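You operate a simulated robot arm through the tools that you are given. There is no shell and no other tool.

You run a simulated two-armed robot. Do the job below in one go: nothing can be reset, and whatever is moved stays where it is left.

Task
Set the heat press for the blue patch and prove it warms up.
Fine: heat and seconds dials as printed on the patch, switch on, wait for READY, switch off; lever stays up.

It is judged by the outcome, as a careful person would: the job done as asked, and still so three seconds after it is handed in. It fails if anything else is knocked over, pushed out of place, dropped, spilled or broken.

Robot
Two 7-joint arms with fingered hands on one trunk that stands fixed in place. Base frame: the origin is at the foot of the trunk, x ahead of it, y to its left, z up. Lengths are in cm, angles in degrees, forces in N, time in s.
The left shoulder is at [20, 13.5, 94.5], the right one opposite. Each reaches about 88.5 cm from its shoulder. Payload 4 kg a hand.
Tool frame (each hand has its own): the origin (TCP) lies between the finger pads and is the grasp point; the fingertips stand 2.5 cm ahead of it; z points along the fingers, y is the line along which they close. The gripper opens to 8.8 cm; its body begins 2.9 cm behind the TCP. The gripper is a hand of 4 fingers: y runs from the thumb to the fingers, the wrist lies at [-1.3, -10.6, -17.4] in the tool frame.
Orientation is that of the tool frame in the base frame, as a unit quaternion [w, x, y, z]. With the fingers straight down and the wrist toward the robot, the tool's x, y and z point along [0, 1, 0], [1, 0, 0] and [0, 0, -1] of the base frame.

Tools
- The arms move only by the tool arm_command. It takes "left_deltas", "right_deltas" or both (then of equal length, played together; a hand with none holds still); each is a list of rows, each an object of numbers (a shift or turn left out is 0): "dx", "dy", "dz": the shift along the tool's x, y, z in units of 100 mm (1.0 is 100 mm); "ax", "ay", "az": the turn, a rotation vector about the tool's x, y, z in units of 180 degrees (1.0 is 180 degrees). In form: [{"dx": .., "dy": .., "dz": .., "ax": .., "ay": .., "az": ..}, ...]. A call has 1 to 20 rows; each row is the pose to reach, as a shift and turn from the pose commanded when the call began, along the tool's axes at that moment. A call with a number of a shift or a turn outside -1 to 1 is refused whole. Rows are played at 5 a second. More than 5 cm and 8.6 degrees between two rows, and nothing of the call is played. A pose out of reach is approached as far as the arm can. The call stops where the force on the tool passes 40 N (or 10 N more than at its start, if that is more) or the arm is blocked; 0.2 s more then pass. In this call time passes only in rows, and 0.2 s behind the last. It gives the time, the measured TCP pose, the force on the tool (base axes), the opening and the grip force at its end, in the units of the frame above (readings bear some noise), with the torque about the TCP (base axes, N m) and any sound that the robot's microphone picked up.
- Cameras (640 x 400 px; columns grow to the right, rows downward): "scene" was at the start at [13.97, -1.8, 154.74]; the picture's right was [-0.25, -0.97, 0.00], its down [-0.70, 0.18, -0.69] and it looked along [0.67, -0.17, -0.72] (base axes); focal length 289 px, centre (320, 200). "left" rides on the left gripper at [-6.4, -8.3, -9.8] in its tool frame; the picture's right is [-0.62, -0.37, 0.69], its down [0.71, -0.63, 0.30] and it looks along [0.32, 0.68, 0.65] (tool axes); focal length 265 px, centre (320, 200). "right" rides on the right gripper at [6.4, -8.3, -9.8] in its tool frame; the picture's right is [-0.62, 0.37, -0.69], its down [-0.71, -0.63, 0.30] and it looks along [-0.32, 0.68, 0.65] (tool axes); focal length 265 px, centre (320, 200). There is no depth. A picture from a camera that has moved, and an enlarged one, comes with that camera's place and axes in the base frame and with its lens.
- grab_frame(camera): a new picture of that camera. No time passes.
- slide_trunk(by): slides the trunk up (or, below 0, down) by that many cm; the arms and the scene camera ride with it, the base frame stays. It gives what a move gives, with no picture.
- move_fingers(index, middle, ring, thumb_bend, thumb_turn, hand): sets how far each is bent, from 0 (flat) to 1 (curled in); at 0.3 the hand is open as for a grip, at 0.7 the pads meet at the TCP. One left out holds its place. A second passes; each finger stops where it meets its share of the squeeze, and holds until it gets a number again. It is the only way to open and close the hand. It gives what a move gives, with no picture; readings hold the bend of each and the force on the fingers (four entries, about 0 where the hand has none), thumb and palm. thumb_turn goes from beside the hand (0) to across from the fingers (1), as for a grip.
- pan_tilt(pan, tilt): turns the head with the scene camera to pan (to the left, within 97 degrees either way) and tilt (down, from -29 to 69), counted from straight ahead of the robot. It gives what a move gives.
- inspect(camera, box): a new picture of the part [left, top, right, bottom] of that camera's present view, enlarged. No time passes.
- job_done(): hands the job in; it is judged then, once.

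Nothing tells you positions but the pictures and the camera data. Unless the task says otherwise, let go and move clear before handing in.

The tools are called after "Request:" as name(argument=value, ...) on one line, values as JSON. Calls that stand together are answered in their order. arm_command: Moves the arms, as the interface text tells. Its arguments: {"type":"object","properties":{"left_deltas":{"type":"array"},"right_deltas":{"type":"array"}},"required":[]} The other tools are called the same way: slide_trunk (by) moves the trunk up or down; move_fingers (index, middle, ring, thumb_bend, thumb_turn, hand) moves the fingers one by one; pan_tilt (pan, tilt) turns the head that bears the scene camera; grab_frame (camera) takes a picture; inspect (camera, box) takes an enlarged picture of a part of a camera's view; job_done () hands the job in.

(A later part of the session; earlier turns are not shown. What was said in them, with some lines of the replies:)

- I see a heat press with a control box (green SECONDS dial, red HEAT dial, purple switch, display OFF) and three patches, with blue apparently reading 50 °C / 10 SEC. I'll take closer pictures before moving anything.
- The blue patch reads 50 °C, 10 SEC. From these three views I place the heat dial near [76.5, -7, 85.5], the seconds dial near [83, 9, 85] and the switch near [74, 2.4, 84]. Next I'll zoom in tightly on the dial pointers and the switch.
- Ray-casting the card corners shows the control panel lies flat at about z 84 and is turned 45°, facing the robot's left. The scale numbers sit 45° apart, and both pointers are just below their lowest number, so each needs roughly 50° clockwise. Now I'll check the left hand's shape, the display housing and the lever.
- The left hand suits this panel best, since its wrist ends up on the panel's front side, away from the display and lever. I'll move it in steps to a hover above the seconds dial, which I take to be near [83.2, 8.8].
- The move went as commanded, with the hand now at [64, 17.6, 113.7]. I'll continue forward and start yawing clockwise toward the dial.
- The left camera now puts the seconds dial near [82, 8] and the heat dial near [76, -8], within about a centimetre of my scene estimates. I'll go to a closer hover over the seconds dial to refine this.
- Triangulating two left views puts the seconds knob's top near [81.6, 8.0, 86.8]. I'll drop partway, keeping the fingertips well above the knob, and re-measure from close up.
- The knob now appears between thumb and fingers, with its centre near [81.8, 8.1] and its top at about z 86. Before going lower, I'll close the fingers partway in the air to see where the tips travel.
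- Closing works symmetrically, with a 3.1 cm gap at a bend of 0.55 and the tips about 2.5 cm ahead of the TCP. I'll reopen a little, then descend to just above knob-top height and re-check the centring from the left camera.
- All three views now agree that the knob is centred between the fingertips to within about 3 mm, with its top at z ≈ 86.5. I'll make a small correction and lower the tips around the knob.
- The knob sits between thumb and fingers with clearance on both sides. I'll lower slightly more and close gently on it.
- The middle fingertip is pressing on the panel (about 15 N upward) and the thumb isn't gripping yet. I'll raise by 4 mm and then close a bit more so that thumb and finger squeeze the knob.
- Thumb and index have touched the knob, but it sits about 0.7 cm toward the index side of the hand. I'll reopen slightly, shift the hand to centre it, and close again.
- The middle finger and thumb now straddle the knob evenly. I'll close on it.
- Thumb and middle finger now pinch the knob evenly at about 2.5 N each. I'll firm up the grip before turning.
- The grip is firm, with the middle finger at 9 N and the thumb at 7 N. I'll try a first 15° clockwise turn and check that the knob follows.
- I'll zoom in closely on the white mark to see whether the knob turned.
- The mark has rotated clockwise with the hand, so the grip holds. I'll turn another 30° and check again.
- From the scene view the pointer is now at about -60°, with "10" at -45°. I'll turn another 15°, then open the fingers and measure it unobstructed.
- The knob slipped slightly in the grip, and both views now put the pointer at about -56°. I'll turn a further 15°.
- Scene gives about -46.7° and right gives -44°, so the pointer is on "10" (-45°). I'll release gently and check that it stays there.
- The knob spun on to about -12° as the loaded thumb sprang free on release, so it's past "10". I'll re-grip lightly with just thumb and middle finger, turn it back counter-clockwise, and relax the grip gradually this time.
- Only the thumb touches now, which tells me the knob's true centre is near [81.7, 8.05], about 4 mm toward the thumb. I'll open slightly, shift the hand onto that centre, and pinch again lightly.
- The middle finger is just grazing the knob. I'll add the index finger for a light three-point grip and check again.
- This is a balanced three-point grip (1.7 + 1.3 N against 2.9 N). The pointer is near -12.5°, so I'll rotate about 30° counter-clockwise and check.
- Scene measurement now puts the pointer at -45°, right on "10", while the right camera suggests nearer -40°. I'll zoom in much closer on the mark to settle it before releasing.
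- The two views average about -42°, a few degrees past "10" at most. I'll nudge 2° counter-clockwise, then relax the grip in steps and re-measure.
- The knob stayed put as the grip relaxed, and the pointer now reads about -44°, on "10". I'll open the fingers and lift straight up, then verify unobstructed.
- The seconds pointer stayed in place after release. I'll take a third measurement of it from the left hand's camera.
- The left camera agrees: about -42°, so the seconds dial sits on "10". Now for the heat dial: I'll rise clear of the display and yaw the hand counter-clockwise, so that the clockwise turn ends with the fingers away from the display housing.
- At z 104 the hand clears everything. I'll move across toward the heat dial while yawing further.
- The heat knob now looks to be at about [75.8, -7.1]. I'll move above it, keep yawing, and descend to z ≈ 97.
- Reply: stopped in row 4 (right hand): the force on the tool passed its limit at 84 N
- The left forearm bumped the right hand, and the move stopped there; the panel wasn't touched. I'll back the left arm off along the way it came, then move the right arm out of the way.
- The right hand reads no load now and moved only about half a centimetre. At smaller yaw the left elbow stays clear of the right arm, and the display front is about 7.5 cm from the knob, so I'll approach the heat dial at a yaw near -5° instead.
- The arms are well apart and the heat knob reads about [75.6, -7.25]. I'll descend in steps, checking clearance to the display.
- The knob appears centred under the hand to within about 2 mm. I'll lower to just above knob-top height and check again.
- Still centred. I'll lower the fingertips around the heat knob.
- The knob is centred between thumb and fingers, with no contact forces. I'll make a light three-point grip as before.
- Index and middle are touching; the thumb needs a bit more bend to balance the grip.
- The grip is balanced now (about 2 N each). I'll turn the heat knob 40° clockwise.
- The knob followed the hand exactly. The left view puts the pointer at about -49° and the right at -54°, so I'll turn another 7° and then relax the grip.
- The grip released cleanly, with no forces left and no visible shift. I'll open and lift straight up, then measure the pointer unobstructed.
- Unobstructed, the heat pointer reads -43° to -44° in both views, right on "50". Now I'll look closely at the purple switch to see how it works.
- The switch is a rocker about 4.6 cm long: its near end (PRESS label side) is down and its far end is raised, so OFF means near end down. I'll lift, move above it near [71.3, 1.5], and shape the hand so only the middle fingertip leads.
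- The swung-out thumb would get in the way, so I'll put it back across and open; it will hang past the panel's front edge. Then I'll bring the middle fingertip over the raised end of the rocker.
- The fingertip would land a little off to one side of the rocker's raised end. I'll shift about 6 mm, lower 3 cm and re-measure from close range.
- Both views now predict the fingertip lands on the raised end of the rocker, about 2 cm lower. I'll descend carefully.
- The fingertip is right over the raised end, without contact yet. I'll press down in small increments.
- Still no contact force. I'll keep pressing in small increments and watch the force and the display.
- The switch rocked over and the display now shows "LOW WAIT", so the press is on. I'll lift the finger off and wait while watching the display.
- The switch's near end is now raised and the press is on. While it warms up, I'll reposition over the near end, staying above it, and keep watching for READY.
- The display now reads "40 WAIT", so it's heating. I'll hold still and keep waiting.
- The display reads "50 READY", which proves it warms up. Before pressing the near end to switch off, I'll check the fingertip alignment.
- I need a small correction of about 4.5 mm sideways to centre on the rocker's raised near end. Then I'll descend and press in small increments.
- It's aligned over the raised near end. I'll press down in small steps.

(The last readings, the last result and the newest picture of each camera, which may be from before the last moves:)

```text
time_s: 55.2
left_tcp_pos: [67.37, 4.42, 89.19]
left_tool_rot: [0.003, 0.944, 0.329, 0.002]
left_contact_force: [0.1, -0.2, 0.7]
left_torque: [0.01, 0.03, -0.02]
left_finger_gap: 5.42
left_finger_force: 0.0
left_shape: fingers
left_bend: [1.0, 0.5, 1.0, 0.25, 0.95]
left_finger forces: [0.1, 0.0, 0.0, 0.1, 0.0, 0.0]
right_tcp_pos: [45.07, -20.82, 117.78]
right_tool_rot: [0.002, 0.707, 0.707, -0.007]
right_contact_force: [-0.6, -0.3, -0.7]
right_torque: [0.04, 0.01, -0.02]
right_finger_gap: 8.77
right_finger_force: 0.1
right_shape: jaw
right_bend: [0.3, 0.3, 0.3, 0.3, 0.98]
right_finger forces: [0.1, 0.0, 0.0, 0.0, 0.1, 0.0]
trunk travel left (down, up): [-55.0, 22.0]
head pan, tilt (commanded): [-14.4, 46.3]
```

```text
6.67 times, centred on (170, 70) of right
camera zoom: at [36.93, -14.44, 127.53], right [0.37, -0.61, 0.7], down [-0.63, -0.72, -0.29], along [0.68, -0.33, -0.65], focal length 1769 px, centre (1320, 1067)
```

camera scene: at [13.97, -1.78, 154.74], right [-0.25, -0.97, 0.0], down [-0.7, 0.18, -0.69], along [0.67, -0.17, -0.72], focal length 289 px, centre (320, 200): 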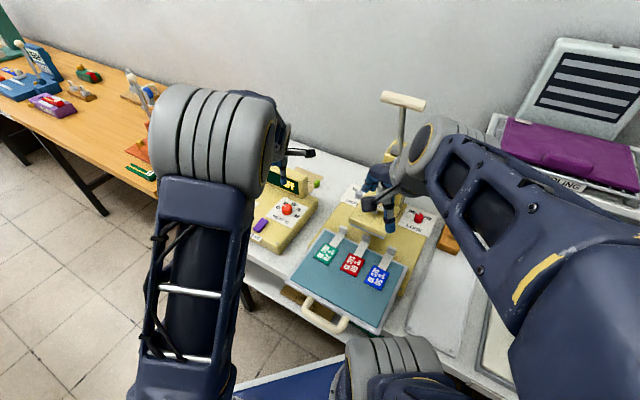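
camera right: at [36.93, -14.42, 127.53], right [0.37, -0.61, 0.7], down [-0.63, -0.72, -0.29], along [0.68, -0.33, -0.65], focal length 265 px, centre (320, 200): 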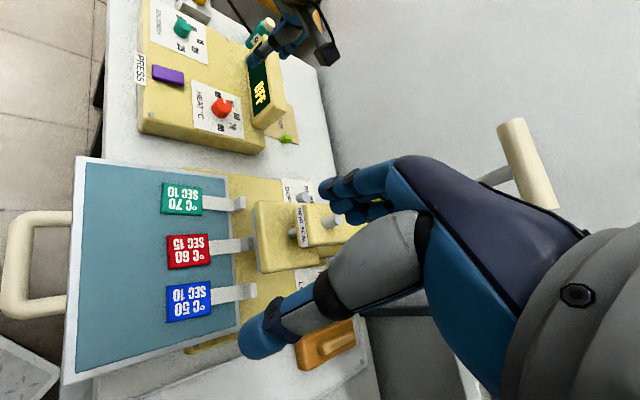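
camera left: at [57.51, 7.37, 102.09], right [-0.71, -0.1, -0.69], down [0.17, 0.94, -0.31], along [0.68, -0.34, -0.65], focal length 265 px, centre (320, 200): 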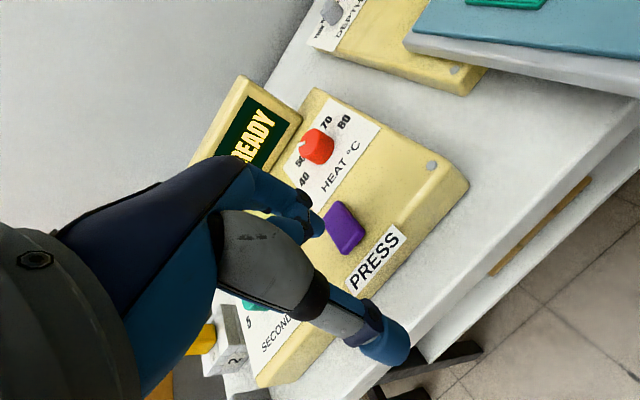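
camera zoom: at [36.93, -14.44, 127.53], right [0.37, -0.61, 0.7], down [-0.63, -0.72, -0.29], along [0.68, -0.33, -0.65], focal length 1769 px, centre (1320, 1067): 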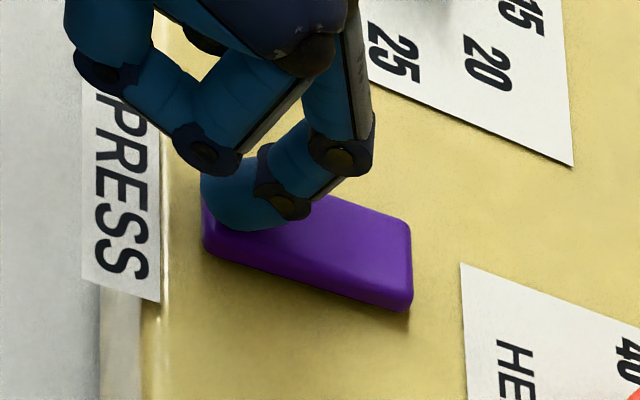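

The display shows OFF and the rocker has flipped back. I'll lift straight up and retreat from the panel.

Request:
arm_command(left_deltas=[{"dz": -0.2}, {"dz": -0.45}, {"dz": -0.7}, {"dz": -0.98}])

Request:
arm_command(left_deltas=[{"dy": -0.25, "dz": -0.2}, {"dy": -0.5, "dz": -0.4}, {"dy": -0.75, "dz": -0.6}, {"dy": -0.95, "dz": -0.8}])

Request:
move_fingers(hand="left", index=0.3, middle=0.3, ring=0.3, thumb_bend=0.3, thumb_turn=0.98)

Request:
grab_frame(camera="scene")

Request:
inspect(camera="scene", box=[200, 150, 340, 250])

Request:
inspect(camera="right", box=[120, 0, 300, 160])

```text
time_s: 56.2
left_tcp_pos: [67.36, 4.61, 98.84]
left_tool_rot: [0.003, 0.945, 0.327, 0.001]
left_contact_force: [0.0, 0.0, -0.7]
left_torque: [-0.02, -0.01, 0.0]
left_finger_gap: 5.42
left_finger_force: 0.1
left_shape: fingers
left_bend: [1.0, 0.5, 1.0, 0.25, 0.95]
left_finger forces: [0.1, 0.1, 0.0, 0.2, 0.0, 0.0]
right_tcp_pos: [45.21, -20.9, 117.79]
right_tool_rot: [0.002, 0.707, 0.707, -0.007]
right_contact_force: [0.2, 0.0, -0.2]
right_torque: [-0.04, -0.01, 0.0]
right_finger_gap: 8.79
right_finger_force: 0.1
right_shape: jaw
right_bend: [0.3, 0.3, 0.3, 0.3, 0.98]
right_finger forces: [0.0, 0.0, 0.0, 0.0, 0.1, 0.1]
trunk travel left (down, up): [-55.0, 22.0]
head pan, tilt (commanded): [-14.4, 46.3]
```

```text
time_s: 57.2
left_tcp_pos: [61.51, 12.2, 106.93]
left_tool_rot: [0.004, 0.945, 0.328, 0.002]
left_contact_force: [0.1, -0.4, -0.6]
left_torque: [-0.01, -0.01, -0.01]
left_finger_gap: 5.43
left_finger_force: 0.0
left_shape: fingers
left_bend: [1.0, 0.5, 1.0, 0.25, 0.95]
left_finger forces: [0.0, 0.1, 0.0, 0.1, 0.1, 0.0]
right_tcp_pos: [45.29, -21.01, 117.74]
right_tool_rot: [0.002, 0.707, 0.707, -0.006]
right_contact_force: [0.1, -0.5, 0.8]
right_torque: [0.02, 0.01, -0.02]
right_finger_gap: 8.76
right_finger_force: 0.0
right_shape: jaw
right_bend: [0.3, 0.3, 0.3, 0.3, 0.98]
right_finger forces: [0.1, 0.1, 0.0, 0.0, 0.0, 0.0]
trunk travel left (down, up): [-55.0, 22.0]
head pan, tilt (commanded): [-14.4, 46.3]
```

```text
time_s: 58.2
left_tcp_pos: [61.48, 12.21, 106.9]
left_tool_rot: [0.003, 0.945, 0.328, 0.001]
left_contact_force: [0.6, -0.1, 0.8]
left_torque: [0.0, 0.02, 0.02]
left_finger_gap: 8.53
left_finger_force: 0.1
left_shape: fingers
left_bend: [0.3, 0.3, 0.3, 0.3, 0.95]
left_finger forces: [0.0, 0.0, 0.0, 0.0, 0.0, 0.0]
right_tcp_pos: [45.23, -21.02, 117.71]
right_tool_rot: [0.002, 0.707, 0.707, -0.007]
right_contact_force: [0.2, -0.5, 0.6]
right_torque: [-0.04, 0.01, -0.03]
right_finger_gap: 8.76
right_finger_force: 0.1
right_shape: jaw
right_bend: [0.3, 0.3, 0.3, 0.3, 0.98]
right_finger forces: [0.0, 0.0, 0.0, 0.1, 0.0, 0.1]
trunk travel left (down, up): [-55.0, 22.0]
head pan, tilt (commanded): [-14.4, 46.3]
```

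```text
taken
camera scene: at [13.97, -1.8, 154.74], right [-0.25, -0.97, 0.0], down [-0.7, 0.18, -0.69], along [0.67, -0.17, -0.72], focal length 289 px, centre (320, 200)
```

scene: 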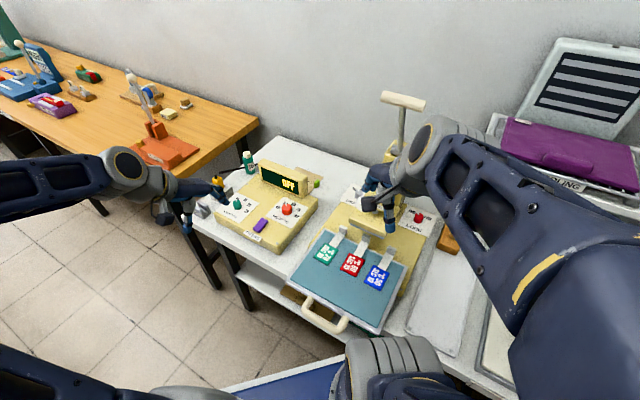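

```text
4.00 times, centred on (270, 200) of scene
camera zoom: at [13.97, -1.8, 154.74], right [-0.25, -0.97, 0.0], down [-0.7, 0.18, -0.69], along [0.67, -0.17, -0.72], focal length 1156 px, centre (520, 200)
```

zoom: 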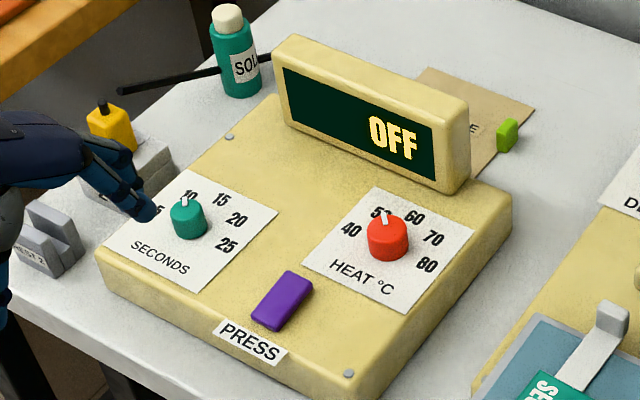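

```text
2.50 times, centred on (210, 80) of right
camera zoom: at [36.93, -14.44, 127.53], right [0.37, -0.61, 0.7], down [-0.63, -0.72, -0.29], along [0.68, -0.33, -0.65], focal length 664 px, centre (595, 500)
```

zoom: 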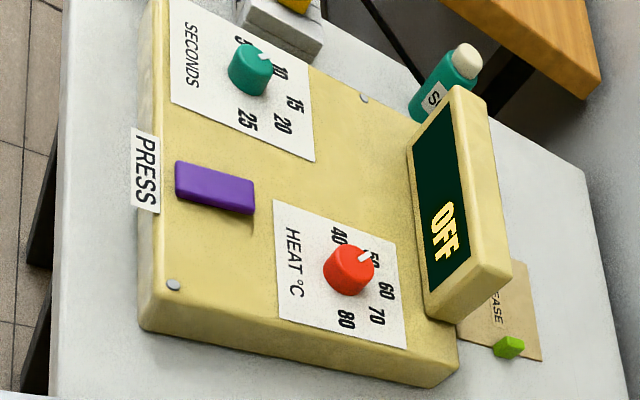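

Both dials hold their settings, the display is OFF, the lever is still up, and nothing else looks disturbed. One last close look at both pointers before handing in.

Request:
inspect(camera="scene", box=[220, 185, 260, 215])

Request:
inspect(camera="scene", box=[265, 190, 313, 220])

Request:
inspect(camera="right", box=[145, 5, 225, 55])

Request:
grab_frame(camera="right")

```text
13.33 times, centred on (240, 200) of scene
camera zoom: at [13.97, -1.8, 154.74], right [-0.25, -0.97, 0.0], down [-0.7, 0.18, -0.69], along [0.67, -0.17, -0.72], focal length 3853 px, centre (1387, 200)
```

zoom: 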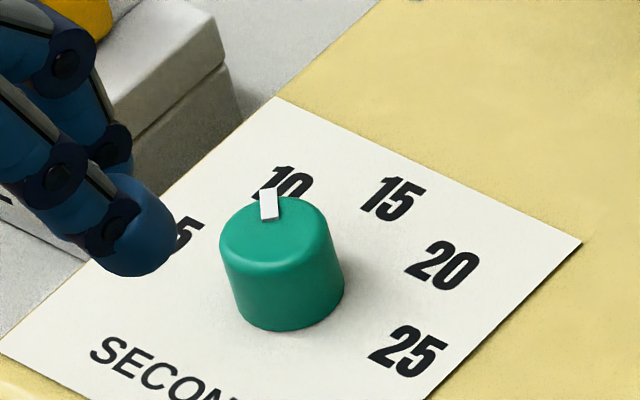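

```text
13.33 times, centred on (289, 205) of scene
camera zoom: at [13.97, -1.8, 154.74], right [-0.25, -0.97, 0.0], down [-0.7, 0.18, -0.69], along [0.67, -0.17, -0.72], focal length 3853 px, centre (733, 133)
```

zoom: 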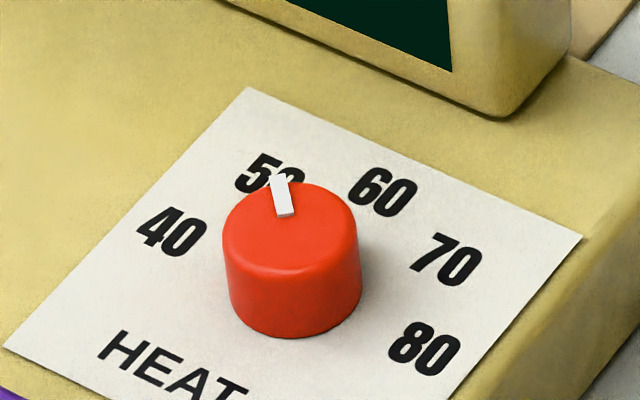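

```text
8.00 times, centred on (185, 30) of right
camera zoom: at [36.93, -14.44, 127.53], right [0.37, -0.61, 0.7], down [-0.63, -0.72, -0.29], along [0.68, -0.33, -0.65], focal length 2123 px, centre (1400, 1560)
```

zoom: 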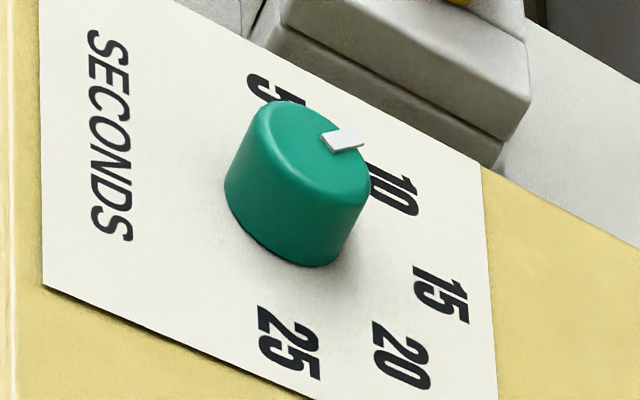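

```text
taken
camera right: at [36.93, -14.44, 127.53], right [0.37, -0.61, 0.7], down [-0.63, -0.72, -0.29], along [0.68, -0.33, -0.65], focal length 265 px, centre (320, 200)
```

right: 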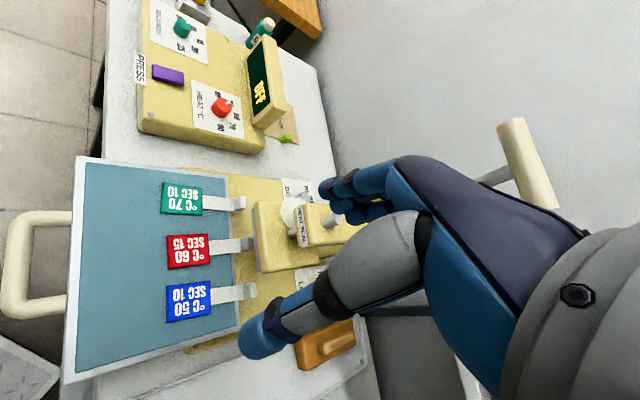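

The close views show the heat dial on 50 and the seconds dial on 10. The display reached "50 READY" and now shows OFF, the lever is up, the patches haven't moved, and both hands are clear. I'm handing the job in.

Request:
job_done()

```text
The job is handed in.
```

The heat press is set for the blue patch, and it warmed up as it should. I've handed the job in.

- **Dials:** heat is on 50 °C and seconds on 10, as printed on the blue patch. Both pointers are within about 3° of their marks, where the numbers are 45° apart.
- **Warm-up:** I switched it on and the display went from "LOW WAIT" to "40 WAIT" to "50 READY". I then switched it off, and it shows OFF.
- **Lever:** I never touched it, and it is still up.

**Arm contact:** partway through, the left forearm bumped the robot's right hand with a force reading of 84 N. The arms stopped, and the right hand shifted about half a centimetre. Neither arm touched the press or the table then, and nothing looked moved or knocked over in the final pictures.

**Seconds dial:** it overshot 10 on the first release, so I turned it back and it held there.
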